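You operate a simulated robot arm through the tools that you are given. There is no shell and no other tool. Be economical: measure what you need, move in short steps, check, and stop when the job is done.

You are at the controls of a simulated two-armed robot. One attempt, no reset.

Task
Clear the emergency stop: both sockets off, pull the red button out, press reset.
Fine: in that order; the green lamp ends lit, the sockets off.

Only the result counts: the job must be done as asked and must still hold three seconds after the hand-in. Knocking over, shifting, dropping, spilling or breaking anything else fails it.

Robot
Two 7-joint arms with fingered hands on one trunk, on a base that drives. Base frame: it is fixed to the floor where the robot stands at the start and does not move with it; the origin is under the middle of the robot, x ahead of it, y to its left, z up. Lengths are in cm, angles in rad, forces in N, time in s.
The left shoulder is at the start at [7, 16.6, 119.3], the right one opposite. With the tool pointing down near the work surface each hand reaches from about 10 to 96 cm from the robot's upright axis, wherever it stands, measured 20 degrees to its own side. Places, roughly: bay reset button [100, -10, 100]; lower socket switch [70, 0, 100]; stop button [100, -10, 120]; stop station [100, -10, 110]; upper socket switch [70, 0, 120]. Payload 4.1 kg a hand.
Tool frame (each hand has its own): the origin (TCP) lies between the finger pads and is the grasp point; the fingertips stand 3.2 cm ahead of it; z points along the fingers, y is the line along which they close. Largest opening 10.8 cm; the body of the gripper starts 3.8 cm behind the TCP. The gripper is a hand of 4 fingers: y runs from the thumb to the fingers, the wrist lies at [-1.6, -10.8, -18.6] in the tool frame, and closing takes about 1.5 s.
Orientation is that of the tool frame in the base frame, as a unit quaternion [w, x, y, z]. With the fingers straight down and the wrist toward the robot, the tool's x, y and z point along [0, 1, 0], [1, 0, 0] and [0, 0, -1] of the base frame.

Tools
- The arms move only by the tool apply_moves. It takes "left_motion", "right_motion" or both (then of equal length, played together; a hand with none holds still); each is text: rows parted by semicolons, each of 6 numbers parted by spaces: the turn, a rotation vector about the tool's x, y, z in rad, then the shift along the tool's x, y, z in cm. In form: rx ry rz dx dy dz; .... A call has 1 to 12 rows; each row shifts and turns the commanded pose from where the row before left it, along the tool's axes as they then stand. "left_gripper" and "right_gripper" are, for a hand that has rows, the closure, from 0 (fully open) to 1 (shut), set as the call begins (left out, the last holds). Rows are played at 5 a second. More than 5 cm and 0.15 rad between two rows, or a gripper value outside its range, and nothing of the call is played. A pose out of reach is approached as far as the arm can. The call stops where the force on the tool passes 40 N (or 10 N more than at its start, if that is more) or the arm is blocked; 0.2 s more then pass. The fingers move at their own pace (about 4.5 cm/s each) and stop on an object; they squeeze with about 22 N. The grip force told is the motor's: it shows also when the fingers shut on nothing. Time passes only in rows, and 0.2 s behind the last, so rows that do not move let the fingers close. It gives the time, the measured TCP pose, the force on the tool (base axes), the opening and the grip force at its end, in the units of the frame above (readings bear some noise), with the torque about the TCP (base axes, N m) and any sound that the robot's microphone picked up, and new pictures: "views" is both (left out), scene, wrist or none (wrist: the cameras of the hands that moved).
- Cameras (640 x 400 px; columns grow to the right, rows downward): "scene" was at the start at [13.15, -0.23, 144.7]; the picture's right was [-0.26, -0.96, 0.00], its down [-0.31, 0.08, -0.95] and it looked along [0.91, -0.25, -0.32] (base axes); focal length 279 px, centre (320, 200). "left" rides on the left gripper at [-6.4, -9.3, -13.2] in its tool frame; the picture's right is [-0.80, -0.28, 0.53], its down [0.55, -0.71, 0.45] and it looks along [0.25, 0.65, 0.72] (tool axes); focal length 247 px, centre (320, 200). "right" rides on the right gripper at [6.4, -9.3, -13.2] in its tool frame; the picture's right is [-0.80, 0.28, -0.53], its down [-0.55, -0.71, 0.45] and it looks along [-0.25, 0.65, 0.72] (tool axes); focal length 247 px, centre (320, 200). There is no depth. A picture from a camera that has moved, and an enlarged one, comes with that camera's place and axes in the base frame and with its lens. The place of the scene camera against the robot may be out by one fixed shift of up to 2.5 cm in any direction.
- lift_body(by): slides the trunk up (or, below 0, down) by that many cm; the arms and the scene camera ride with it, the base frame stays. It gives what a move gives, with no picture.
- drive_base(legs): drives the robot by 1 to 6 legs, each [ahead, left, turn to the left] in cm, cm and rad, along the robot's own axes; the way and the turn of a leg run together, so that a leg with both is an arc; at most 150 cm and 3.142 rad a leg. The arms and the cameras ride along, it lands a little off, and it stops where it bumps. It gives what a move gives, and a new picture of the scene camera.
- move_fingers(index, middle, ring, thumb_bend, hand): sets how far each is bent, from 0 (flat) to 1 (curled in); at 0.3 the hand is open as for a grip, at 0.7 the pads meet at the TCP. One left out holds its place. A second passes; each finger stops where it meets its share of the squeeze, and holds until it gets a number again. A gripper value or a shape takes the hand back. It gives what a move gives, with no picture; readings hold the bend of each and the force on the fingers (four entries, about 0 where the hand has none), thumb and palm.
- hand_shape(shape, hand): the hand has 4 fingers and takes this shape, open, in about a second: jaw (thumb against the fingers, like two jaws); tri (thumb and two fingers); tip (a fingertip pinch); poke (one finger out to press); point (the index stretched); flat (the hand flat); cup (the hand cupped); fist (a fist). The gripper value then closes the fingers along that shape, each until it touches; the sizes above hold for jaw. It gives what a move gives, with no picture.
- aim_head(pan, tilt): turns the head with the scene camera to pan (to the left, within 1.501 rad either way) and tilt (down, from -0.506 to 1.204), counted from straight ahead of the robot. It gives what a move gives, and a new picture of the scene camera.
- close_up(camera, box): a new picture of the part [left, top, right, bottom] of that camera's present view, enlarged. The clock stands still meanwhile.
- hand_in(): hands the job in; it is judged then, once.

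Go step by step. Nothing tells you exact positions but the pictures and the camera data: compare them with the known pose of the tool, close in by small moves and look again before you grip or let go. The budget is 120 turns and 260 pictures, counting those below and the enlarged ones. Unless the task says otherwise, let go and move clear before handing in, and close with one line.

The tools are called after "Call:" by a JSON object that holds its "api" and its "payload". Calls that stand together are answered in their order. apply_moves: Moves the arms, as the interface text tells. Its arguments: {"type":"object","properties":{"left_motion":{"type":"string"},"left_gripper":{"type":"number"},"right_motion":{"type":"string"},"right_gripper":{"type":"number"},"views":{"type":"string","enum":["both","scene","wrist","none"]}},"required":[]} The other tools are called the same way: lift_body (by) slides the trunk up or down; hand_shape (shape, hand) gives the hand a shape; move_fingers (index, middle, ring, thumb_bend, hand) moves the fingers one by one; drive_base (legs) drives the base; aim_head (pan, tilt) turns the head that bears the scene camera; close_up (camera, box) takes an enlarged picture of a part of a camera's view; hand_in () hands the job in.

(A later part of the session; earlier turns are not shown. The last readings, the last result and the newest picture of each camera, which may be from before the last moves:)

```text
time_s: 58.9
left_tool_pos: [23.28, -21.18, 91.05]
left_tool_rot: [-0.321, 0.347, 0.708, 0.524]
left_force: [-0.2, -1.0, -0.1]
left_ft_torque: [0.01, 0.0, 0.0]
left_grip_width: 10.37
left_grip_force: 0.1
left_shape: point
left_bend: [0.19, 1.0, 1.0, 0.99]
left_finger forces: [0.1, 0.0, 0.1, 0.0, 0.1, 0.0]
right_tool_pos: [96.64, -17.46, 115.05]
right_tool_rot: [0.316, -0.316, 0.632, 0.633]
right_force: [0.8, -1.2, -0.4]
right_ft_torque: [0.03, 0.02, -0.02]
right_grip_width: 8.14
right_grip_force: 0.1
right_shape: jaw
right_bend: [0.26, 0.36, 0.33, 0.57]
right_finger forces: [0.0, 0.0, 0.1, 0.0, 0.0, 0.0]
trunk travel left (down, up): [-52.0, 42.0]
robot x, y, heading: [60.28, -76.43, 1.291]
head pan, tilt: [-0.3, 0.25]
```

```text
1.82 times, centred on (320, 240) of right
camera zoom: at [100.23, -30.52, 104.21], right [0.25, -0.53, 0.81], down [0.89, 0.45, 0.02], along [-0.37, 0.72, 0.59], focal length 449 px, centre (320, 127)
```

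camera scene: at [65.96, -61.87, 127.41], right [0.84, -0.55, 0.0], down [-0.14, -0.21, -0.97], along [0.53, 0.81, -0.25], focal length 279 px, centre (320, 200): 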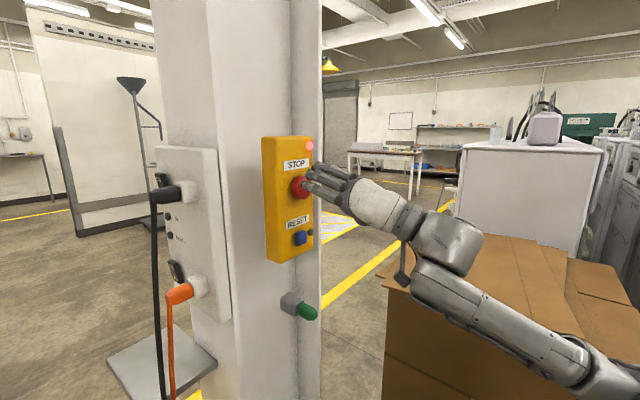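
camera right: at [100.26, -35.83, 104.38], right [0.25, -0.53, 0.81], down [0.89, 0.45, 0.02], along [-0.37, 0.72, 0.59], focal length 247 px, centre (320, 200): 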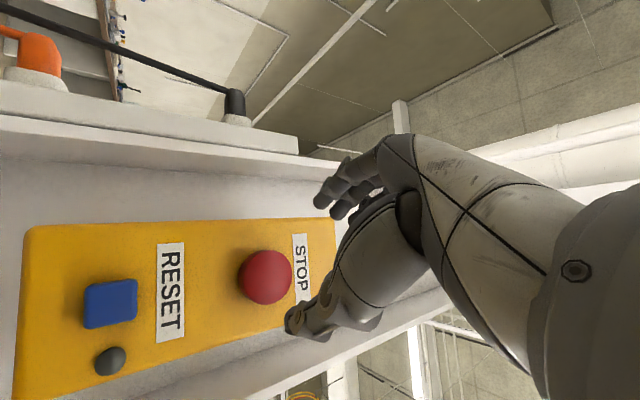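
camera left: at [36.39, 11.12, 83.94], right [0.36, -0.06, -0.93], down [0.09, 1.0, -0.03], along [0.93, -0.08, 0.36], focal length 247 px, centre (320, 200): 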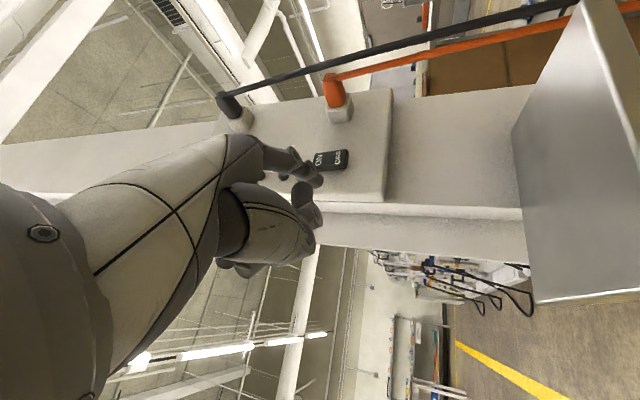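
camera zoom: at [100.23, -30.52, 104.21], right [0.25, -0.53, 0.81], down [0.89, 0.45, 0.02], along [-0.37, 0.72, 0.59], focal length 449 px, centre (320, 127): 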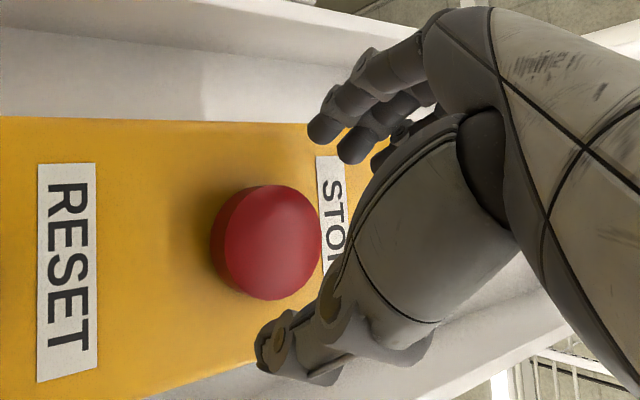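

Centred well. I advance 4 cm further in small rows, watching force.

Call:
{"api": "apply_moves", "payload": {"right_motion": "0 0 0 0.2 0 1;0 0 0 0 0 1;0 0 0 0 0 1;0 0 0 0 0 0.6;0 0 0 0 0 0", "views": "none"}}

Call:
{"api": "close_up", "payload": {"camera": "scene", "box": [250, 130, 350, 220]}}

Call:
{"api": "close_up", "payload": {"camera": "right", "box": [200, 130, 440, 350]}}

```text
time_s: 60.0
left_tool_pos: [23.37, -21.41, 91.36]
left_tool_rot: [-0.32, 0.348, 0.707, 0.527]
left_force: [0.8, -0.2, 0.0]
left_ft_torque: [0.0, -0.05, 0.01]
left_grip_width: 10.36
left_grip_force: 0.1
left_shape: point
left_bend: [0.19, 1.0, 1.0, 0.99]
left_finger forces: [0.0, 0.0, 0.0, 0.1, 0.0, 0.0]
right_tool_pos: [96.7, -14.96, 115.31]
right_tool_rot: [0.316, -0.315, 0.629, 0.637]
right_force: [1.4, -27.6, -5.4]
right_ft_torque: [0.32, -0.22, 1.25]
right_grip_width: 7.9
right_grip_force: 0.0
right_shape: jaw
right_bend: [0.25, 0.36, 0.33, 0.57]
right_finger forces: [26.1, 0.0, 0.1, 0.0, 0.0, 0.0]
trunk travel left (down, up): [-52.0, 42.0]
robot x, y, heading: [60.52, -76.85, 1.285]
head pan, tilt: [-0.3, 0.25]
stopped in row 5 (right hand): the force on the tool passed its limit (the readings are from after the stop); the commanded pose is now the measured one
```

```text
4.44 times, centred on (300, 175) of scene
camera zoom: at [66.08, -62.42, 127.44], right [0.83, -0.55, 0.0], down [-0.14, -0.2, -0.97], along [0.53, 0.81, -0.24], focal length 1239 px, centre (409, 311)
```

zoom: 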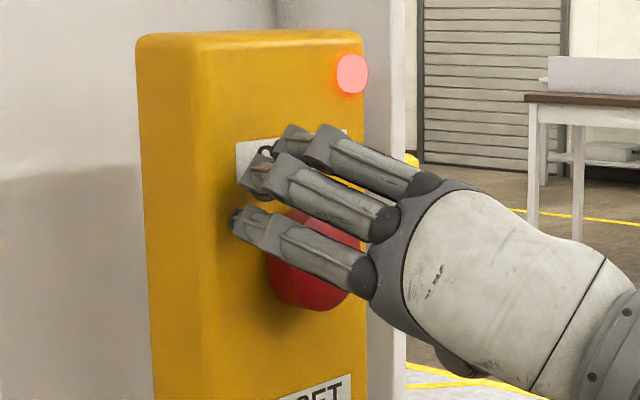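

```text
1.82 times, centred on (320, 240) of right
camera zoom: at [100.28, -27.9, 104.31], right [0.26, -0.54, 0.8], down [0.89, 0.45, 0.02], along [-0.37, 0.71, 0.6], focal length 449 px, centre (320, 127)
```

zoom: 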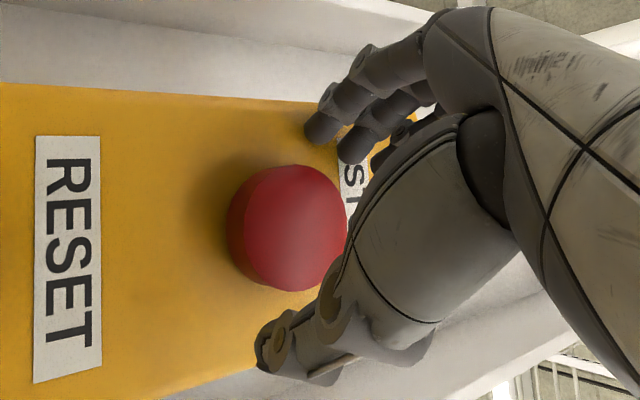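

The index tip touched the box face, so the fingers are fully around the button. I back off 0.6 cm and close.

Call:
{"api": "apply_moves", "payload": {"right_motion": "0 0 0 0.2 0 -0.6;0 0 0 0 0 0;0 0 0 0 0 0;0 0 0 0 0 0;0 0 0 0 0 0;0 0 0 0 0 0;0 0 0 0 0 0;0 0 0 0 0 0", "right_gripper": 1, "views": "none"}}

Call:
{"api": "close_up", "payload": {"camera": "scene", "box": [250, 130, 350, 220]}}

Call:
{"api": "close_up", "payload": {"camera": "right", "box": [200, 130, 440, 350]}}

```text
time_s: 61.8
left_tool_pos: [23.28, -21.2, 91.2]
left_tool_rot: [-0.319, 0.349, 0.707, 0.526]
left_force: [-0.1, 0.1, 0.0]
left_ft_torque: [-0.03, 0.01, 0.03]
left_grip_width: 10.35
left_grip_force: 0.1
left_shape: point
left_bend: [0.19, 1.0, 1.0, 0.99]
left_finger forces: [0.0, 0.0, 0.0, 0.1, 0.0, 0.0]
right_tool_pos: [96.54, -15.07, 114.85]
right_tool_rot: [0.315, -0.315, 0.631, 0.635]
right_force: [4.3, -14.4, -5.9]
right_ft_torque: [-0.47, -0.18, -0.54]
right_grip_width: 3.29
right_grip_force: 22.4
right_shape: jaw
right_bend: [0.75, 0.51, 0.52, 0.75]
right_finger forces: [5.2, 9.7, 0.0, 0.0, 25.9, 0.0]
trunk travel left (down, up): [-52.0, 42.0]
robot x, y, heading: [60.31, -76.68, 1.285]
head pan, tilt: [-0.3, 0.25]
```

```text
4.44 times, centred on (300, 175) of scene
camera zoom: at [66.09, -62.08, 127.41], right [0.83, -0.55, 0.0], down [-0.14, -0.2, -0.97], along [0.53, 0.81, -0.25], focal length 1239 px, centre (409, 311)
```

zoom: 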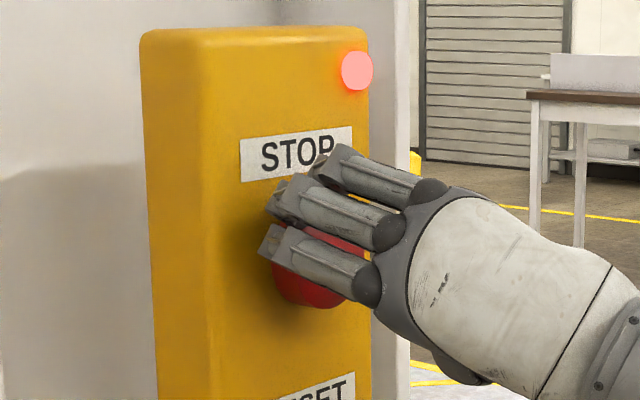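

```text
1.82 times, centred on (320, 240) of right
camera zoom: at [100.1, -28.16, 103.96], right [0.26, -0.54, 0.8], down [0.89, 0.45, 0.02], along [-0.37, 0.71, 0.59], focal length 449 px, centre (320, 127)
```

zoom: 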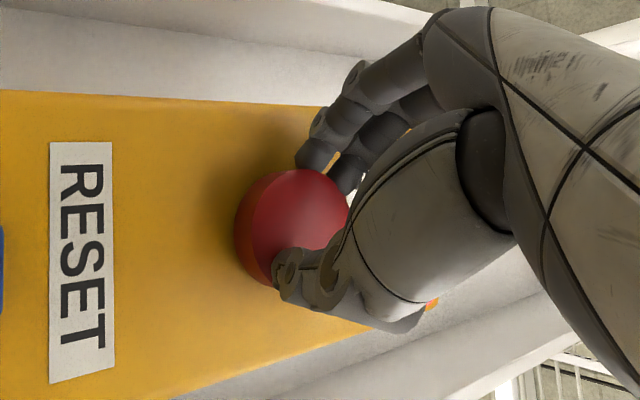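

The grip holds 22 N, though toward the button's front. I try a gentle pull.

Call:
{"api": "apply_moves", "payload": {"right_motion": "0 0 0 0 0 -0.4;0 0 0 0 0 -0.4;0 0 0 0 0 -0.4;0 0 0 0 0 -0.4;0 0 0 0 0 -0.4", "views": "none"}}

Call:
{"api": "close_up", "payload": {"camera": "scene", "box": [250, 130, 350, 260]}}

Call:
{"api": "close_up", "payload": {"camera": "right", "box": [200, 130, 440, 350]}}

```text
time_s: 63.0
left_tool_pos: [23.26, -21.0, 91.13]
left_tool_rot: [-0.32, 0.349, 0.708, 0.524]
left_force: [0.0, 0.1, 0.2]
left_ft_torque: [0.01, 0.02, -0.01]
left_grip_width: 10.37
left_grip_force: 0.0
left_shape: point
left_bend: [0.19, 1.0, 1.0, 0.99]
left_finger forces: [0.0, 0.0, 0.0, 0.0, 0.0, 0.0]
right_tool_pos: [96.4, -16.94, 114.83]
right_tool_rot: [0.316, -0.316, 0.631, 0.634]
right_force: [-0.7, -0.1, 0.4]
right_ft_torque: [0.04, 0.02, -0.05]
right_grip_width: 2.27
right_grip_force: 22.3
right_shape: jaw
right_bend: [0.76, 0.74, 0.52, 0.85]
right_finger forces: [0.0, 0.0, 0.0, 0.1, 0.0, 0.0]
trunk travel left (down, up): [-52.0, 42.0]
robot x, y, heading: [60.72, -76.84, 1.286]
head pan, tilt: [-0.3, 0.25]
```

```text
3.08 times, centred on (300, 195) of scene
camera zoom: at [65.95, -61.88, 127.4], right [0.83, -0.55, 0.0], down [-0.14, -0.21, -0.97], along [0.53, 0.81, -0.25], focal length 858 px, centre (382, 215)
```

zoom: 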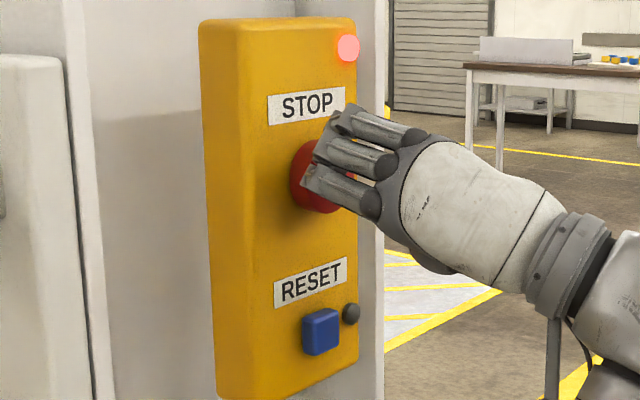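

```text
1.82 times, centred on (320, 240) of right
camera zoom: at [100.02, -29.96, 103.91], right [0.25, -0.54, 0.81], down [0.89, 0.45, 0.02], along [-0.37, 0.72, 0.59], focal length 449 px, centre (320, 127)
```

zoom: 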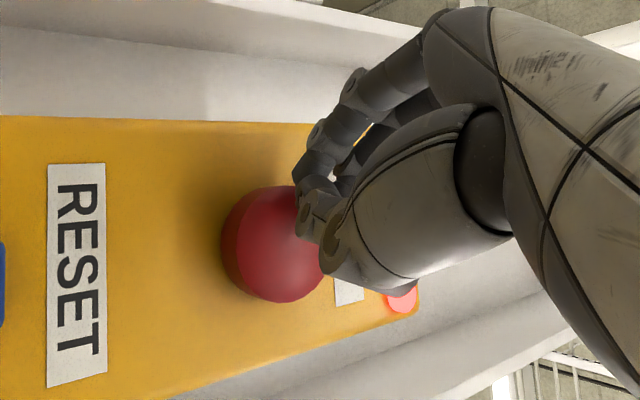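

The grip slipped: the thumb slid over the front. I'll reopen, shift about 0.9 cm toward the thumb side, and preset the fingers so the thumb lies beside the button.

Call:
{"api": "apply_moves", "payload": {"right_motion": "0 0 0 0 0 -2;0 0 0 0 -0.5 -2;0 0 0 0 -0.4 0;0 0 0 0 0 0;0 0 0 0 0 0", "right_gripper": 0.25, "views": "none"}}

Call:
{"api": "move_fingers", "payload": {"hand": "right", "index": 0.36, "middle": 0.36, "ring": 0.36, "thumb_bend": 0.54}}

Call:
{"api": "apply_moves", "payload": {"right_motion": "0 0 0 0 0 2;0 0 0 0 0 2;0 0 0 0 0 1;0 0 0 0 0 0.4;0 0 0 0 0 0", "views": "none"}}

Call:
{"api": "close_up", "payload": {"camera": "right", "box": [200, 130, 440, 350]}}

Call:
{"api": "close_up", "payload": {"camera": "scene", "box": [250, 130, 350, 220]}}

```text
time_s: 64.2
left_tool_pos: [23.3, -21.16, 90.99]
left_tool_rot: [-0.319, 0.348, 0.708, 0.525]
left_force: [0.8, 0.0, 0.2]
left_ft_torque: [-0.02, 0.02, -0.03]
left_grip_width: 10.37
left_grip_force: 0.0
left_shape: point
left_bend: [0.19, 1.0, 1.0, 0.99]
left_finger forces: [0.0, 0.1, 0.0, 0.0, 0.0, 0.1]
right_tool_pos: [97.0, -20.91, 114.15]
right_tool_rot: [0.316, -0.317, 0.631, 0.634]
right_force: [0.2, -0.9, 0.3]
right_ft_torque: [-0.03, -0.01, 0.01]
right_grip_width: 8.08
right_grip_force: 0.1
right_shape: jaw
right_bend: [0.26, 0.36, 0.34, 0.58]
right_finger forces: [0.0, 0.1, 0.1, 0.0, 0.0, 0.0]
trunk travel left (down, up): [-52.0, 42.0]
robot x, y, heading: [60.23, -76.8, 1.285]
head pan, tilt: [-0.3, 0.25]
```

```text
time_s: 65.2
left_tool_pos: [23.29, -21.1, 91.05]
left_tool_rot: [-0.32, 0.349, 0.708, 0.524]
left_force: [0.1, 0.4, 0.1]
left_ft_torque: [0.01, 0.0, 0.01]
left_grip_width: 10.37
left_grip_force: 0.1
left_shape: point
left_bend: [0.19, 1.0, 1.0, 0.99]
left_finger forces: [0.0, 0.1, 0.0, 0.0, 0.1, 0.0]
right_tool_pos: [97.05, -20.89, 113.99]
right_tool_rot: [0.316, -0.316, 0.631, 0.634]
right_force: [-0.3, 0.3, -0.2]
right_ft_torque: [0.02, -0.04, 0.0]
right_grip_width: 6.92
right_grip_force: 0.0
right_shape: fingers
right_bend: [0.36, 0.36, 0.36, 0.54]
right_finger forces: [0.0, 0.0, 0.0, 0.0, 0.0, 0.0]
trunk travel left (down, up): [-52.0, 42.0]
robot x, y, heading: [60.48, -76.88, 1.288]
head pan, tilt: [-0.3, 0.25]
```

```text
time_s: 66.4
left_tool_pos: [23.3, -21.06, 91.01]
left_tool_rot: [-0.319, 0.349, 0.708, 0.524]
left_force: [0.0, 0.6, -0.1]
left_ft_torque: [0.01, 0.02, 0.0]
left_grip_width: 10.36
left_grip_force: 0.1
left_shape: point
left_bend: [0.19, 1.0, 1.0, 0.99]
left_finger forces: [0.1, 0.1, 0.0, 0.0, 0.1, 0.0]
right_tool_pos: [97.1, -15.36, 114.3]
right_tool_rot: [0.316, -0.316, 0.631, 0.634]
right_force: [-0.7, 0.2, 0.1]
right_ft_torque: [0.0, 0.02, -0.02]
right_grip_width: 6.92
right_grip_force: 0.0
right_shape: fingers
right_bend: [0.36, 0.36, 0.36, 0.54]
right_finger forces: [0.1, 0.1, 0.1, 0.1, 0.0, 0.0]
trunk travel left (down, up): [-52.0, 42.0]
robot x, y, heading: [60.16, -76.9, 1.286]
head pan, tilt: [-0.3, 0.25]
```

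```text
1.82 times, centred on (320, 240) of right
camera zoom: at [100.76, -28.43, 103.45], right [0.25, -0.53, 0.81], down [0.89, 0.45, 0.02], along [-0.37, 0.71, 0.59], focal length 449 px, centre (320, 127)
```

zoom: 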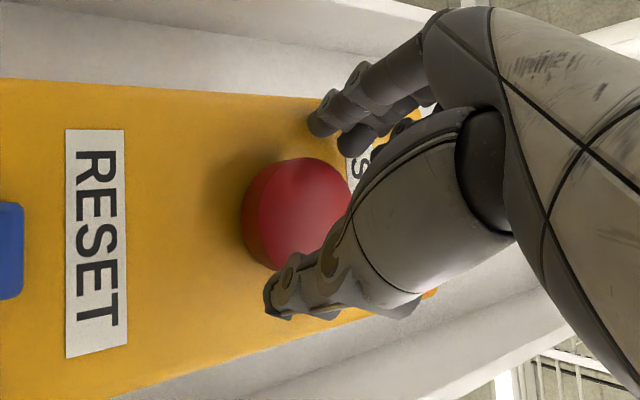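

```text
4.44 times, centred on (300, 175) of scene
camera zoom: at [65.97, -61.86, 127.4], right [0.83, -0.55, 0.0], down [-0.14, -0.21, -0.97], along [0.53, 0.81, -0.25], focal length 1239 px, centre (409, 311)
```

zoom: 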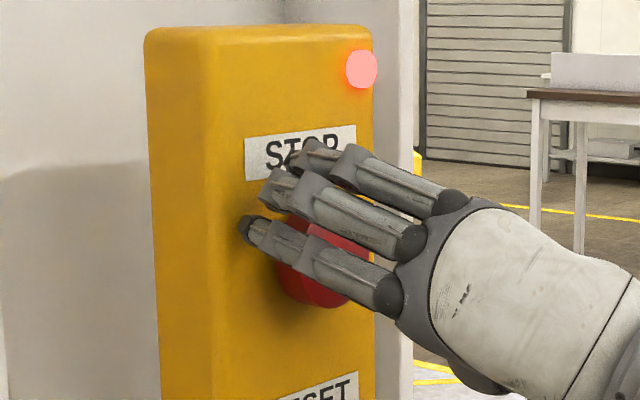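

Nothing is touched yet. I advance slightly more until light contact.

Call:
{"api": "apply_moves", "payload": {"right_motion": "0 0 0 0.4 0 0.3;0 0 0 0 0 0.3;0 0 0 0 0 0.3;0 0 0 0 0 0", "views": "none"}}

Call:
{"api": "close_up", "payload": {"camera": "right", "box": [200, 130, 440, 350]}}

```text
time_s: 67.4
left_tool_pos: [23.41, -21.31, 91.4]
left_tool_rot: [-0.321, 0.348, 0.706, 0.526]
left_force: [1.3, 0.3, -0.1]
left_ft_torque: [-0.02, 0.0, -0.01]
left_grip_width: 10.38
left_grip_force: 0.1
left_shape: point
left_bend: [0.19, 1.0, 1.0, 0.99]
left_finger forces: [0.0, 0.1, 0.0, 0.1, 0.0, 0.0]
right_tool_pos: [97.13, -14.97, 114.17]
right_tool_rot: [0.316, -0.316, 0.629, 0.636]
right_force: [5.5, -28.3, -8.1]
right_ft_torque: [0.41, -0.27, 1.46]
right_grip_width: 7.02
right_grip_force: 14.4
right_shape: fingers
right_bend: [0.36, 0.36, 0.36, 0.54]
right_finger forces: [28.7, 0.1, 0.0, 0.0, 0.0, 0.0]
trunk travel left (down, up): [-52.0, 42.0]
robot x, y, heading: [60.56, -77.23, 1.285]
head pan, tilt: [-0.3, 0.25]
```

```text
1.82 times, centred on (320, 240) of right
camera zoom: at [100.77, -28.02, 103.24], right [0.26, -0.54, 0.8], down [0.89, 0.45, 0.02], along [-0.37, 0.71, 0.6], focal length 449 px, centre (320, 127)
```

zoom: 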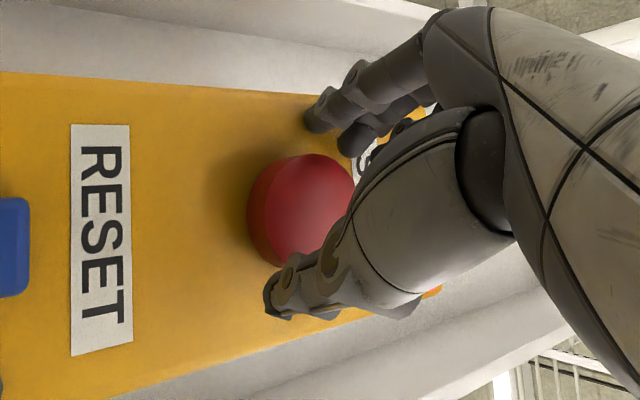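

Index tip touches the face. I back off 0.4 and close the fingers onto the button, with the thumb as a post.

Call:
{"api": "apply_moves", "payload": {"right_motion": "0 0 0 0 0 -0.4;0 0 0 0 0 0", "views": "none"}}

Call:
{"api": "move_fingers", "payload": {"hand": "right", "index": 0.6, "middle": 0.7, "ring": 0.6, "thumb_bend": 0.64}}

Call:
{"api": "close_up", "payload": {"camera": "right", "box": [200, 130, 440, 350]}}

Call:
{"api": "close_up", "payload": {"camera": "scene", "box": [250, 130, 350, 220]}}

```text
time_s: 68.0
left_tool_pos: [23.32, -21.31, 91.23]
left_tool_rot: [-0.32, 0.348, 0.708, 0.524]
left_force: [0.0, -0.7, 0.8]
left_ft_torque: [-0.01, 0.0, 0.04]
left_grip_width: 10.37
left_grip_force: 0.1
left_shape: point
left_bend: [0.19, 1.0, 1.0, 0.99]
left_finger forces: [0.1, 0.1, 0.0, 0.0, 0.0, 0.1]
right_tool_pos: [97.07, -15.12, 113.92]
right_tool_rot: [0.316, -0.316, 0.63, 0.635]
right_force: [3.2, -10.8, -2.1]
right_ft_torque: [0.23, -0.02, 0.57]
right_grip_width: 6.95
right_grip_force: 6.3
right_shape: fingers
right_bend: [0.36, 0.36, 0.36, 0.54]
right_finger forces: [11.4, 0.0, 0.0, 0.0, 0.0, 0.0]
trunk travel left (down, up): [-52.0, 42.0]
robot x, y, heading: [60.69, -76.74, 1.286]
head pan, tilt: [-0.3, 0.25]
```

```text
time_s: 69.0
left_tool_pos: [23.11, -21.29, 91.06]
left_tool_rot: [-0.318, 0.348, 0.708, 0.525]
left_force: [-1.2, -0.6, -0.8]
left_ft_torque: [0.04, -0.02, -0.04]
left_grip_width: 10.37
left_grip_force: 0.0
left_shape: point
left_bend: [0.19, 1.0, 1.0, 0.99]
left_finger forces: [0.0, 0.0, 0.0, 0.1, 0.0, 0.0]
right_tool_pos: [96.72, -15.21, 114.32]
right_tool_rot: [0.316, -0.317, 0.629, 0.636]
right_force: [-6.8, -3.6, 13.2]
right_ft_torque: [0.47, 0.08, 0.31]
right_grip_width: 4.12
right_grip_force: 10.4
right_shape: fingers
right_bend: [0.52, 0.51, 0.57, 0.6]
right_finger forces: [5.8, 9.8, 2.5, 0.0, 2.7, 0.0]
trunk travel left (down, up): [-52.0, 42.0]
robot x, y, heading: [60.26, -76.87, 1.29]
head pan, tilt: [-0.3, 0.25]
```

```text
1.82 times, centred on (320, 240) of right
camera zoom: at [100.33, -28.18, 103.33], right [0.25, -0.54, 0.8], down [0.89, 0.45, 0.02], along [-0.37, 0.71, 0.59], focal length 449 px, centre (320, 127)
```

zoom: 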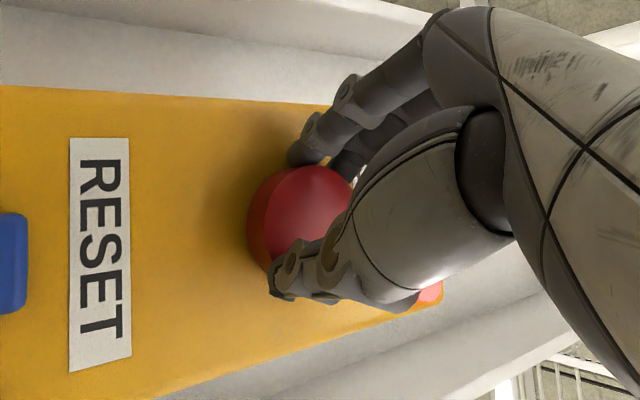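

```text
4.44 times, centred on (300, 175) of scene
camera zoom: at [65.69, -62.09, 127.45], right [0.83, -0.55, 0.0], down [-0.13, -0.2, -0.97], along [0.53, 0.81, -0.24], focal length 1239 px, centre (409, 311)
```

zoom: 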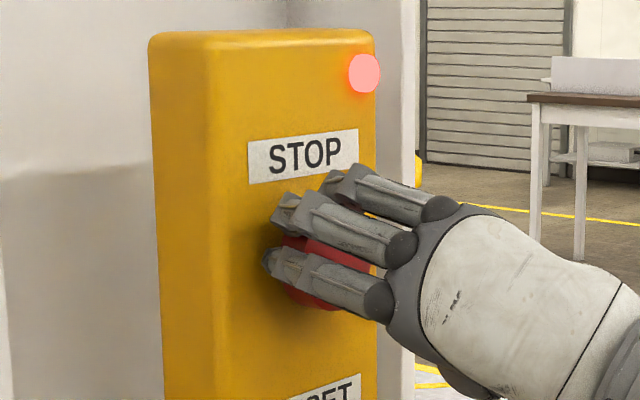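

Much better: three fingers and thumb on the sides. I tighten and pull.

Call:
{"api": "move_fingers", "payload": {"hand": "right", "index": 0.8, "middle": 0.8, "ring": 0.8, "thumb_bend": 0.8}}

Call:
{"api": "apply_moves", "payload": {"right_motion": "0 0 0 0 0 -0.3;0 0 0 0 0 -0.3;0 0 0 0 0 -0.3;0 0 0 0 0 -0.3", "views": "none"}}

Call:
{"api": "close_up", "payload": {"camera": "right", "box": [200, 130, 440, 350]}}

Call:
{"api": "close_up", "payload": {"camera": "scene", "box": [250, 130, 350, 260]}}

```text
time_s: 70.0
left_tool_pos: [23.2, -21.34, 91.26]
left_tool_rot: [-0.32, 0.348, 0.707, 0.526]
left_force: [0.9, 0.4, -0.2]
left_ft_torque: [0.0, -0.01, 0.02]
left_grip_width: 10.37
left_grip_force: 0.1
left_shape: point
left_bend: [0.19, 1.0, 1.0, 0.99]
left_finger forces: [0.1, 0.0, 0.1, 0.0, 0.2, 0.1]
right_tool_pos: [96.93, -15.18, 114.17]
right_tool_rot: [0.317, -0.315, 0.63, 0.635]
right_force: [-0.2, -7.7, 9.8]
right_ft_torque: [0.34, -0.11, -0.09]
right_grip_width: 3.7
right_grip_force: 20.1
right_shape: fingers
right_bend: [0.51, 0.49, 0.59, 0.68]
right_finger forces: [6.5, 8.4, 9.3, 0.1, 16.1, 0.1]
trunk travel left (down, up): [-52.0, 42.0]
robot x, y, heading: [60.29, -76.88, 1.286]
head pan, tilt: [-0.3, 0.25]
```

```text
time_s: 71.0
left_tool_pos: [23.17, -21.1, 90.97]
left_tool_rot: [-0.319, 0.349, 0.708, 0.525]
left_force: [0.3, -0.8, -0.5]
left_ft_torque: [0.0, 0.03, 0.01]
left_grip_width: 10.36
left_grip_force: 0.1
left_shape: point
left_bend: [0.19, 1.0, 1.0, 0.99]
left_finger forces: [0.0, 0.1, 0.0, 0.1, 0.0, 0.0]
right_tool_pos: [96.72, -16.17, 113.93]
right_tool_rot: [0.316, -0.316, 0.631, 0.635]
right_force: [-7.7, -0.4, 3.3]
right_ft_torque: [0.1, -0.06, 0.23]
right_grip_width: 0.62
right_grip_force: 4.9
right_shape: fingers
right_bend: [0.57, 0.51, 0.67, 0.8]
right_finger forces: [3.5, 5.3, 0.0, 0.0, 0.1, 0.1]
trunk travel left (down, up): [-52.0, 42.0]
robot x, y, heading: [60.63, -76.8, 1.289]
head pan, tilt: [-0.3, 0.25]
```

```text
1.82 times, centred on (320, 240) of right
camera zoom: at [100.29, -29.29, 103.04], right [0.25, -0.53, 0.81], down [0.89, 0.45, 0.02], along [-0.37, 0.71, 0.59], focal length 449 px, centre (320, 127)
```

zoom: 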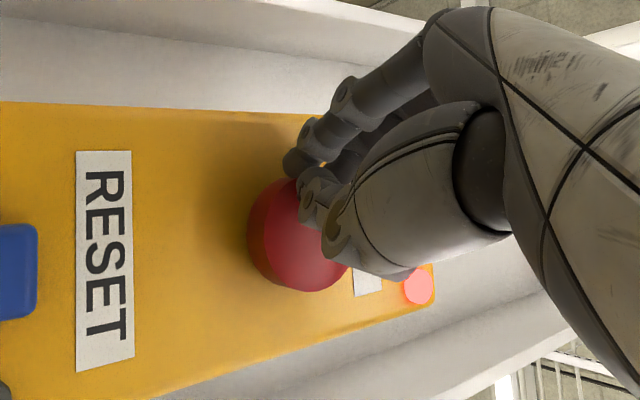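

```text
3.08 times, centred on (300, 195) of scene
camera zoom: at [65.77, -61.91, 127.41], right [0.84, -0.55, 0.0], down [-0.13, -0.21, -0.97], along [0.53, 0.81, -0.25], focal length 858 px, centre (382, 215)
```

zoom: 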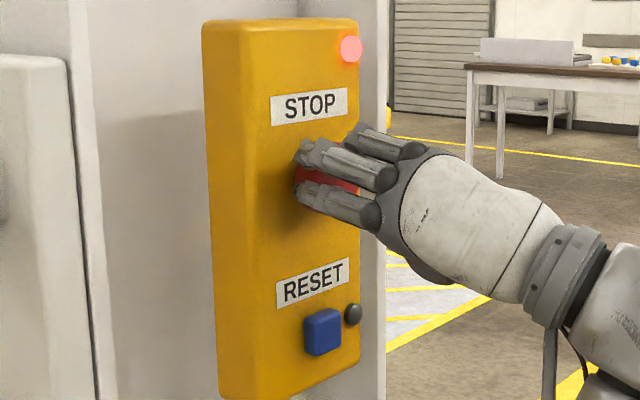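

The thumb is shorter and slips off the front edge. I'll reopen, back off, and tilt the hand 0.3 rad so the thumb side reaches deeper.

Call:
{"api": "move_fingers", "payload": {"hand": "right", "index": 0.38, "middle": 0.38, "ring": 0.38, "thumb_bend": 0.45}}

Call:
{"api": "apply_moves", "payload": {"right_motion": "0 0 0 0 0 -2;0 0 0 -0.4 0 -2;-0.15 0 0 0 0 0;-0.15 0 0 0 0 0;0 0 0 0 0 0", "views": "scene"}}

Call:
{"api": "close_up", "payload": {"camera": "right", "box": [200, 130, 440, 350]}}

```text
time_s: 72.0
left_tool_pos: [23.31, -21.08, 91.11]
left_tool_rot: [-0.32, 0.348, 0.708, 0.524]
left_force: [0.6, -0.3, 0.0]
left_ft_torque: [0.0, 0.02, -0.02]
left_grip_width: 10.36
left_grip_force: 0.0
left_shape: point
left_bend: [0.19, 1.0, 1.0, 0.99]
left_finger forces: [0.1, 0.1, 0.0, 0.0, 0.0, 0.0]
right_tool_pos: [96.85, -16.31, 113.84]
right_tool_rot: [0.317, -0.316, 0.631, 0.634]
right_force: [0.0, -0.2, 0.6]
right_ft_torque: [0.0, 0.0, 0.02]
right_grip_width: 7.79
right_grip_force: 0.1
right_shape: fingers
right_bend: [0.38, 0.38, 0.38, 0.45]
right_finger forces: [0.1, 0.1, 0.1, 0.1, 0.0, 0.0]
trunk travel left (down, up): [-52.0, 42.0]
robot x, y, heading: [60.33, -76.53, 1.285]
head pan, tilt: [-0.3, 0.25]
```

```text
time_s: 73.2
left_tool_pos: [23.32, -21.1, 91.14]
left_tool_rot: [-0.32, 0.349, 0.708, 0.525]
left_force: [1.1, -0.4, 0.3]
left_ft_torque: [-0.01, 0.0, 0.0]
left_grip_width: 10.37
left_grip_force: 0.1
left_shape: point
left_bend: [0.19, 1.0, 1.0, 0.99]
left_finger forces: [0.0, 0.0, 0.0, 0.1, 0.1, 0.1]
right_tool_pos: [97.17, -20.26, 114.36]
right_tool_rot: [0.264, -0.36, 0.529, 0.722]
right_force: [0.3, 0.1, -0.8]
right_ft_torque: [0.0, 0.03, 0.01]
right_grip_width: 7.81
right_grip_force: 0.0
right_shape: fingers
right_bend: [0.38, 0.38, 0.38, 0.45]
right_finger forces: [0.0, 0.0, 0.1, 0.1, 0.0, 0.0]
trunk travel left (down, up): [-52.0, 42.0]
robot x, y, heading: [60.49, -76.86, 1.291]
head pan, tilt: [-0.3, 0.25]
camera scene: at [65.96, -61.88, 127.4], right [0.83, -0.55, 0.0], down [-0.14, -0.21, -0.97], along [0.53, 0.81, -0.25], focal length 279 px, centre (320, 200)
```

scene: 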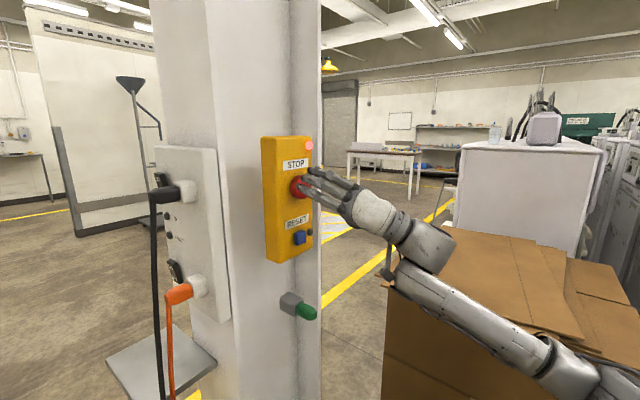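

```text
1.82 times, centred on (320, 240) of right
camera zoom: at [103.5, -29.92, 101.28], right [0.39, -0.59, 0.7], down [0.76, 0.64, 0.12], along [-0.52, 0.49, 0.7], focal length 449 px, centre (320, 127)
```

zoom: 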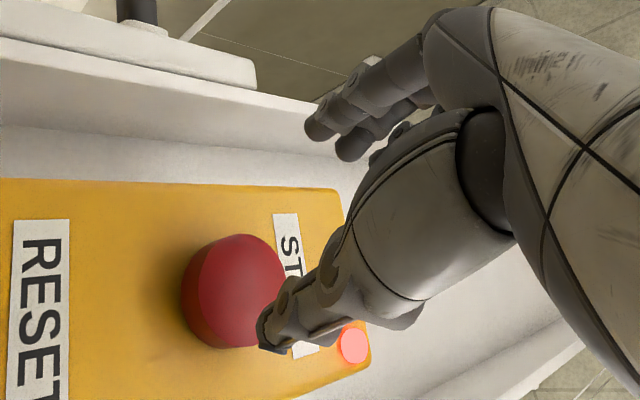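

The tilt is good. I shift 0.4 cm to the thumb side and advance along +y.

Call:
{"api": "apply_moves", "payload": {"right_motion": "0 0 0 0 -1.0 1.9;0 0 0 0 -0.9 1.9;0 0 0 0 -0.3 0.95;0 0 0 0 0 0", "views": "none"}}

Call:
{"api": "close_up", "payload": {"camera": "right", "box": [200, 130, 440, 350]}}

Call:
{"api": "close_up", "payload": {"camera": "scene", "box": [250, 130, 350, 220]}}

```text
time_s: 74.2
left_tool_pos: [23.25, -21.03, 91.13]
left_tool_rot: [-0.32, 0.349, 0.708, 0.524]
left_force: [-0.5, 0.1, -0.7]
left_ft_torque: [-0.02, -0.07, -0.01]
left_grip_width: 10.37
left_grip_force: 0.1
left_shape: point
left_bend: [0.19, 1.0, 1.0, 0.99]
left_finger forces: [0.0, 0.0, 0.0, 0.0, 0.0, 0.0]
right_tool_pos: [97.63, -14.88, 113.86]
right_tool_rot: [0.264, -0.36, 0.529, 0.722]
right_force: [0.2, -0.1, 0.5]
right_ft_torque: [0.01, -0.01, 0.03]
right_grip_width: 7.81
right_grip_force: 0.1
right_shape: fingers
right_bend: [0.38, 0.38, 0.38, 0.45]
right_finger forces: [0.0, 0.1, 0.0, 0.1, 0.0, 0.0]
trunk travel left (down, up): [-52.0, 42.0]
robot x, y, heading: [60.24, -76.54, 1.287]
head pan, tilt: [-0.3, 0.25]
```

```text
1.82 times, centred on (320, 240) of right
camera zoom: at [104.11, -24.71, 100.86], right [0.39, -0.59, 0.7], down [0.76, 0.64, 0.12], along [-0.52, 0.49, 0.7], focal length 449 px, centre (320, 127)
```

zoom: 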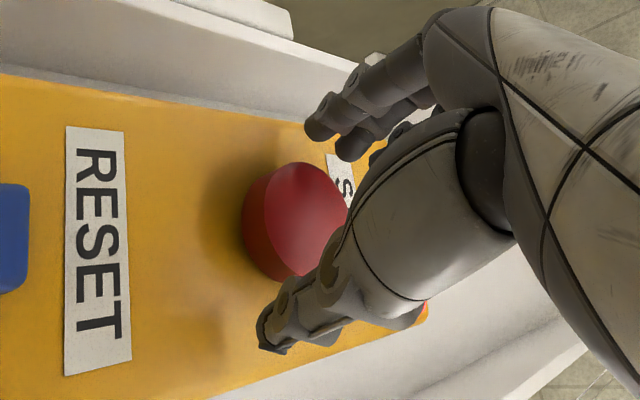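

```text
4.44 times, centred on (300, 175) of scene
camera zoom: at [65.98, -61.88, 127.4], right [0.83, -0.55, 0.0], down [-0.14, -0.21, -0.97], along [0.53, 0.81, -0.25], focal length 1239 px, centre (409, 311)
```

zoom: 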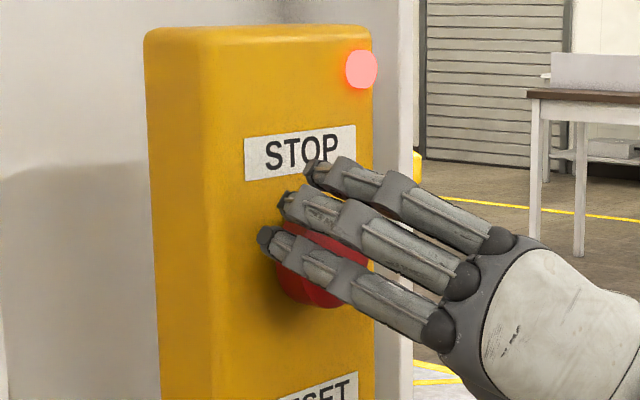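

Thumb and fingers flank the button. I advance until a light touch.

Call:
{"api": "apply_moves", "payload": {"right_motion": "0 0 0 0 -0.12 0.38;0 0 0 0 -0.12 0.38;0 0 0 0 -0.09 0.29;0 0 0 0 0 0", "views": "none"}}

Call:
{"api": "close_up", "payload": {"camera": "right", "box": [200, 130, 440, 350]}}

```text
time_s: 75.2
left_tool_pos: [23.35, -21.15, 91.13]
left_tool_rot: [-0.32, 0.349, 0.708, 0.524]
left_force: [0.0, 0.1, 0.3]
left_ft_torque: [0.01, 0.0, -0.02]
left_grip_width: 10.38
left_grip_force: 0.0
left_shape: point
left_bend: [0.19, 1.0, 1.0, 0.99]
left_finger forces: [0.1, 0.0, 0.0, 0.0, 0.1, 0.1]
right_tool_pos: [97.79, -13.96, 113.74]
right_tool_rot: [0.265, -0.359, 0.53, 0.721]
right_force: [-0.1, 0.6, 0.3]
right_ft_torque: [-0.01, 0.0, 0.0]
right_grip_width: 7.81
right_grip_force: 0.0
right_shape: fingers
right_bend: [0.38, 0.38, 0.38, 0.45]
right_finger forces: [0.0, 0.0, 0.0, 0.0, 0.0, 0.1]
trunk travel left (down, up): [-52.0, 42.0]
robot x, y, heading: [60.59, -76.47, 1.292]
head pan, tilt: [-0.3, 0.25]
```

```text
1.82 times, centred on (320, 240) of right
camera zoom: at [104.16, -23.67, 100.9], right [0.39, -0.59, 0.7], down [0.76, 0.64, 0.12], along [-0.52, 0.49, 0.7], focal length 449 px, centre (320, 127)
```

zoom: 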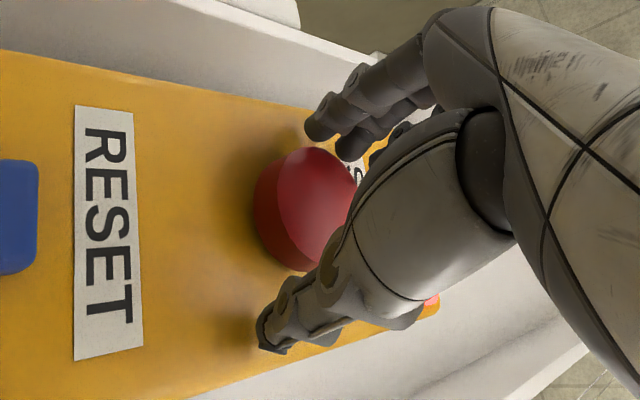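

Call:
{"api": "apply_moves", "payload": {"right_motion": "0 0 0 0 0.2 0.3;0 0 0 0 -0.09 0.29;0 0 0 0 -0.06 0.2;0 0 0 0 0 0", "views": "none"}}

Call:
{"api": "move_fingers", "payload": {"hand": "right", "index": 0.6, "middle": 0.65, "ring": 0.6, "thumb_bend": 0.62}}

Call:
{"api": "close_up", "payload": {"camera": "right", "box": [200, 130, 440, 350]}}

```text
time_s: 76.2
left_tool_pos: [23.39, -21.3, 91.25]
left_tool_rot: [-0.321, 0.348, 0.707, 0.525]
left_force: [1.3, 0.6, 0.4]
left_ft_torque: [0.0, 0.01, 0.0]
left_grip_width: 10.39
left_grip_force: 0.1
left_shape: point
left_bend: [0.19, 1.0, 1.0, 0.99]
left_finger forces: [0.0, 0.1, 0.1, 0.0, 0.1, 0.0]
right_tool_pos: [97.64, -13.45, 114.22]
right_tool_rot: [0.265, -0.359, 0.528, 0.722]
right_force: [1.1, -17.1, -2.8]
right_ft_torque: [-0.49, 0.09, -0.51]
right_grip_width: 7.87
right_grip_force: 7.9
right_shape: fingers
right_bend: [0.38, 0.38, 0.38, 0.45]
right_finger forces: [0.0, 0.0, 0.1, 0.1, 15.6, 0.0]
trunk travel left (down, up): [-52.0, 42.0]
robot x, y, heading: [60.31, -76.23, 1.288]
head pan, tilt: [-0.3, 0.25]
```

```text
time_s: 77.2
left_tool_pos: [23.2, -21.41, 91.31]
left_tool_rot: [-0.32, 0.348, 0.707, 0.526]
left_force: [0.5, -0.4, 0.0]
left_ft_torque: [-0.03, -0.02, 0.0]
left_grip_width: 10.36
left_grip_force: 0.1
left_shape: point
left_bend: [0.19, 1.0, 1.0, 0.99]
left_finger forces: [0.0, 0.0, 0.1, 0.1, 0.1, 0.0]
right_tool_pos: [97.43, -13.8, 114.26]
right_tool_rot: [0.266, -0.359, 0.526, 0.723]
right_force: [-0.6, -20.0, 9.8]
right_ft_torque: [0.57, 0.15, 0.82]
right_grip_width: 4.85
right_grip_force: 17.2
right_shape: fingers
right_bend: [0.5, 0.54, 0.6, 0.57]
right_finger forces: [20.2, 8.5, 0.2, 0.0, 5.6, 0.1]
trunk travel left (down, up): [-52.0, 42.0]
robot x, y, heading: [60.57, -76.07, 1.291]
head pan, tilt: [-0.3, 0.25]
```

```text
1.82 times, centred on (320, 240) of right
camera zoom: at [103.86, -23.33, 101.41], right [0.39, -0.6, 0.7], down [0.76, 0.64, 0.12], along [-0.52, 0.49, 0.7], focal length 449 px, centre (320, 127)
```

zoom: 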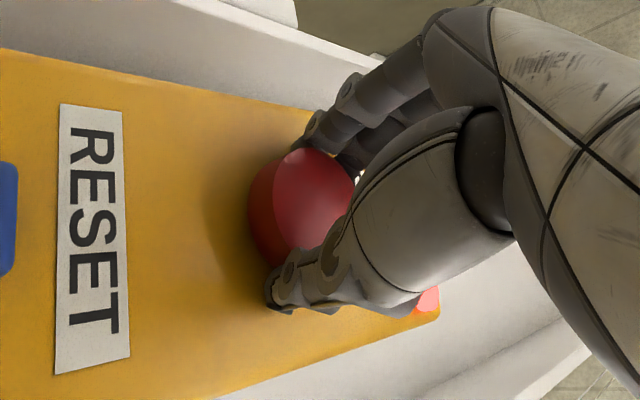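

Now all digits are at the button's base. I tighten and pull out along −y.

Call:
{"api": "move_fingers", "payload": {"hand": "right", "index": 0.85, "middle": 0.85, "ring": 0.85, "thumb_bend": 0.85}}

Call:
{"api": "apply_moves", "payload": {"right_motion": "0 0 0 0 0.12 -0.38;0 0 0 0 0.12 -0.38;0 0 0 0 0.12 -0.38;0 0 0 0 0.12 -0.38;0 0 0 0 0 0", "views": "none"}}

Call:
{"api": "close_up", "payload": {"camera": "right", "box": [200, 130, 440, 350]}}

Call:
{"api": "close_up", "payload": {"camera": "scene", "box": [250, 130, 350, 260]}}

```text
time_s: 78.2
left_tool_pos: [23.49, -21.38, 91.37]
left_tool_rot: [-0.321, 0.348, 0.707, 0.526]
left_force: [-0.5, -0.1, 0.6]
left_ft_torque: [0.01, -0.03, 0.01]
left_grip_width: 10.35
left_grip_force: 0.1
left_shape: point
left_bend: [0.19, 1.0, 1.0, 0.99]
left_finger forces: [0.0, 0.0, 0.0, 0.0, 0.0, 0.0]
right_tool_pos: [97.64, -13.57, 114.23]
right_tool_rot: [0.266, -0.359, 0.528, 0.722]
right_force: [13.0, -9.7, 16.3]
right_ft_torque: [0.69, 0.22, 0.6]
right_grip_width: 4.76
right_grip_force: 29.4
right_shape: fingers
right_bend: [0.49, 0.51, 0.68, 0.61]
right_finger forces: [20.9, 7.5, 10.7, 0.0, 20.0, 0.1]
trunk travel left (down, up): [-52.0, 42.0]
robot x, y, heading: [60.22, -76.39, 1.292]
head pan, tilt: [-0.3, 0.25]
```

```text
time_s: 79.2
left_tool_pos: [23.4, -21.11, 91.14]
left_tool_rot: [-0.32, 0.349, 0.707, 0.525]
left_force: [0.2, 0.4, -1.1]
left_ft_torque: [0.02, -0.05, -0.04]
left_grip_width: 10.37
left_grip_force: 0.1
left_shape: point
left_bend: [0.19, 1.0, 1.0, 0.99]
left_finger forces: [0.0, 0.0, 0.0, 0.1, 0.1, 0.0]
right_tool_pos: [97.97, -14.74, 114.37]
right_tool_rot: [0.268, -0.356, 0.529, 0.722]
right_force: [10.3, 2.7, 11.5]
right_ft_torque: [0.3, 0.07, -0.07]
right_grip_width: 4.67
right_grip_force: 23.9
right_shape: fingers
right_bend: [0.5, 0.51, 0.71, 0.61]
right_finger forces: [7.0, 6.5, 13.7, 0.0, 21.1, 0.0]
trunk travel left (down, up): [-52.0, 42.0]
robot x, y, heading: [60.32, -76.82, 1.284]
head pan, tilt: [-0.3, 0.25]
stopped in row 4 (right hand): the force on the tool passed its limit (the readings are from after the stop); the commanded pose is now the measured one
```

```text
1.82 times, centred on (320, 240) of right
camera zoom: at [104.3, -24.46, 101.34], right [0.39, -0.6, 0.7], down [0.77, 0.63, 0.12], along [-0.51, 0.49, 0.7], focal length 449 px, centre (320, 127)
```

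zoom: 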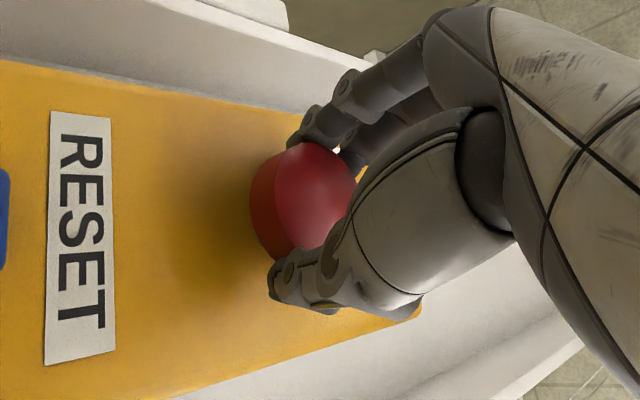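

```text
3.08 times, centred on (300, 195) of scene
camera zoom: at [66.07, -61.89, 127.36], right [0.83, -0.55, 0.0], down [-0.14, -0.21, -0.97], along [0.53, 0.81, -0.25], focal length 858 px, centre (382, 215)
```

zoom: 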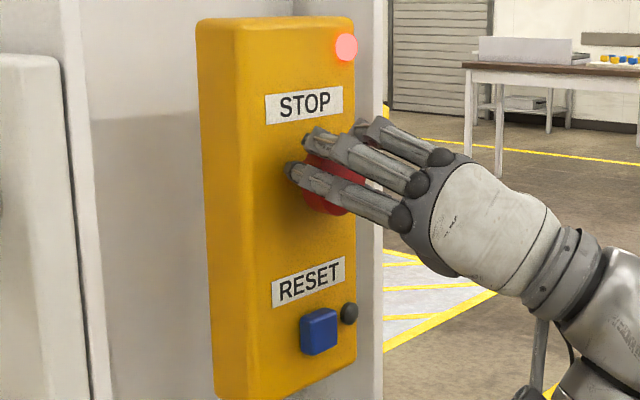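

The button seems to have come out ~1 cm with a snap. I give one more short pull to be sure it's at its stop, then release.

Call:
{"api": "apply_moves", "payload": {"right_motion": "0 0 0 0 0.09 -0.29;0 0 0 0 0.09 -0.29;0 0 0 0 0 0", "views": "none"}}

Call:
{"api": "close_up", "payload": {"camera": "right", "box": [200, 130, 440, 350]}}

```text
time_s: 80.1
left_tool_pos: [23.45, -20.97, 90.94]
left_tool_rot: [-0.319, 0.35, 0.708, 0.524]
left_force: [0.4, -0.6, -0.4]
left_ft_torque: [0.0, -0.01, 0.01]
left_grip_width: 10.36
left_grip_force: 0.1
left_shape: point
left_bend: [0.19, 1.0, 1.0, 0.99]
left_finger forces: [0.0, 0.0, 0.1, 0.0, 0.1, 0.0]
right_tool_pos: [98.07, -15.12, 114.24]
right_tool_rot: [0.268, -0.355, 0.531, 0.721]
right_force: [8.0, 14.0, 10.6]
right_ft_torque: [0.2, 0.14, -0.14]
right_grip_width: 4.66
right_grip_force: 25.0
right_shape: fingers
right_bend: [0.5, 0.52, 0.71, 0.6]
right_finger forces: [6.9, 7.0, 17.1, 0.0, 19.1, 0.0]
trunk travel left (down, up): [-52.0, 42.0]
robot x, y, heading: [60.53, -76.99, 1.284]
head pan, tilt: [-0.3, 0.25]
stopped in row 3 (right hand): the force on the tool passed its limit (the readings are from after the stop); the commanded pose is now the measured one
```

```text
1.82 times, centred on (320, 240) of right
camera zoom: at [104.29, -24.85, 101.32], right [0.39, -0.6, 0.7], down [0.77, 0.63, 0.11], along [-0.51, 0.5, 0.7], focal length 449 px, centre (320, 127)
```

zoom: 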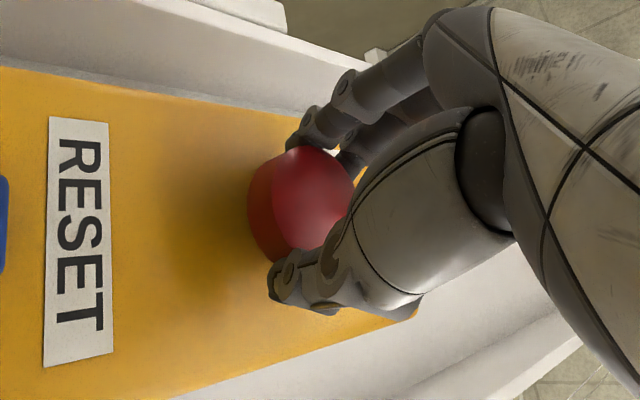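

The button resists now as at a stop. I release gently and back off to look.

Call:
{"api": "move_fingers", "payload": {"hand": "right", "index": 0.3, "middle": 0.3, "ring": 0.3, "thumb_bend": 0.4}}

Call:
{"api": "apply_moves", "payload": {"right_motion": "0 0 0 0 0.9 -2.8;0 0 0 0 0.9 -2.8;0 0 0 0 0.9 -2.8;0 0 0 0 0 0", "views": "none"}}

Call:
{"api": "close_up", "payload": {"camera": "scene", "box": [250, 125, 350, 280]}}

Call:
{"api": "close_up", "payload": {"camera": "right", "box": [120, 130, 440, 400]}}

```text
time_s: 81.1
left_tool_pos: [23.42, -21.14, 91.05]
left_tool_rot: [-0.319, 0.349, 0.708, 0.525]
left_force: [-0.5, -0.1, -0.3]
left_ft_torque: [0.0, -0.01, -0.02]
left_grip_width: 10.35
left_grip_force: 0.1
left_shape: point
left_bend: [0.19, 1.0, 1.0, 0.99]
left_finger forces: [0.0, 0.1, 0.0, 0.0, 0.1, 0.0]
right_tool_pos: [97.85, -15.39, 114.32]
right_tool_rot: [0.268, -0.356, 0.53, 0.722]
right_force: [0.0, -0.1, -0.3]
right_ft_torque: [0.0, 0.0, 0.02]
right_grip_width: 9.49
right_grip_force: 0.2
right_shape: fingers
right_bend: [0.3, 0.3, 0.3, 0.4]
right_finger forces: [0.1, 0.0, 0.0, 0.0, 0.1, 0.0]
trunk travel left (down, up): [-52.0, 42.0]
robot x, y, heading: [60.73, -76.74, 1.287]
head pan, tilt: [-0.3, 0.25]
```

```text
time_s: 82.1
left_tool_pos: [23.32, -20.9, 90.95]
left_tool_rot: [-0.32, 0.348, 0.708, 0.525]
left_force: [0.6, 0.2, -0.3]
left_ft_torque: [0.0, 0.0, -0.01]
left_grip_width: 10.33
left_grip_force: 0.0
left_shape: point
left_bend: [0.19, 1.0, 1.0, 0.99]
left_finger forces: [0.0, 0.0, 0.1, 0.1, 0.0, 0.1]
right_tool_pos: [97.68, -24.2, 114.28]
right_tool_rot: [0.267, -0.356, 0.53, 0.721]
right_force: [0.3, -0.5, -1.2]
right_ft_torque: [-0.02, 0.01, -0.01]
right_grip_width: 9.48
right_grip_force: 0.2
right_shape: fingers
right_bend: [0.3, 0.3, 0.3, 0.4]
right_finger forces: [0.0, 0.0, 0.0, 0.0, 0.0, 0.0]
trunk travel left (down, up): [-52.0, 42.0]
robot x, y, heading: [60.2, -76.95, 1.281]
head pan, tilt: [-0.3, 0.25]
```

```text
2.58 times, centred on (300, 202) of scene
camera zoom: at [66.0, -61.76, 127.39], right [0.83, -0.55, 0.0], down [-0.14, -0.21, -0.97], along [0.53, 0.81, -0.25], focal length 719 px, centre (372, 194)
```

zoom: 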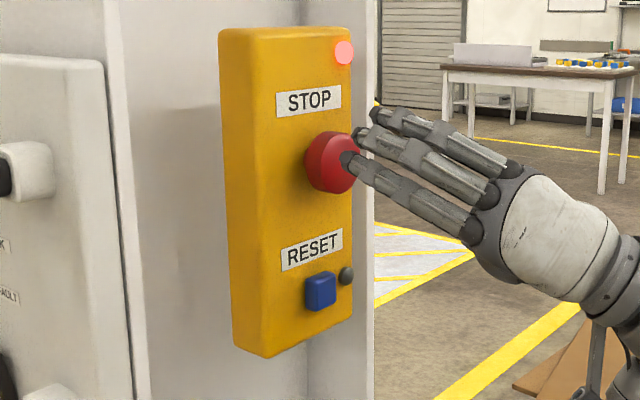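

```text
1.48 times, centred on (280, 265) of right
camera zoom: at [103.98, -33.85, 101.29], right [0.39, -0.6, 0.7], down [0.77, 0.63, 0.12], along [-0.51, 0.49, 0.7], focal length 366 px, centre (379, 104)
```

zoom: 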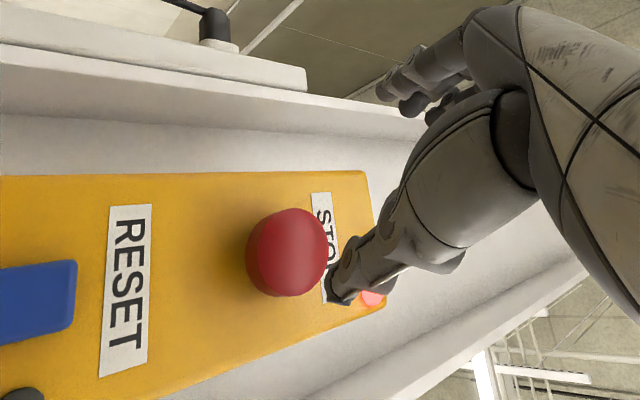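

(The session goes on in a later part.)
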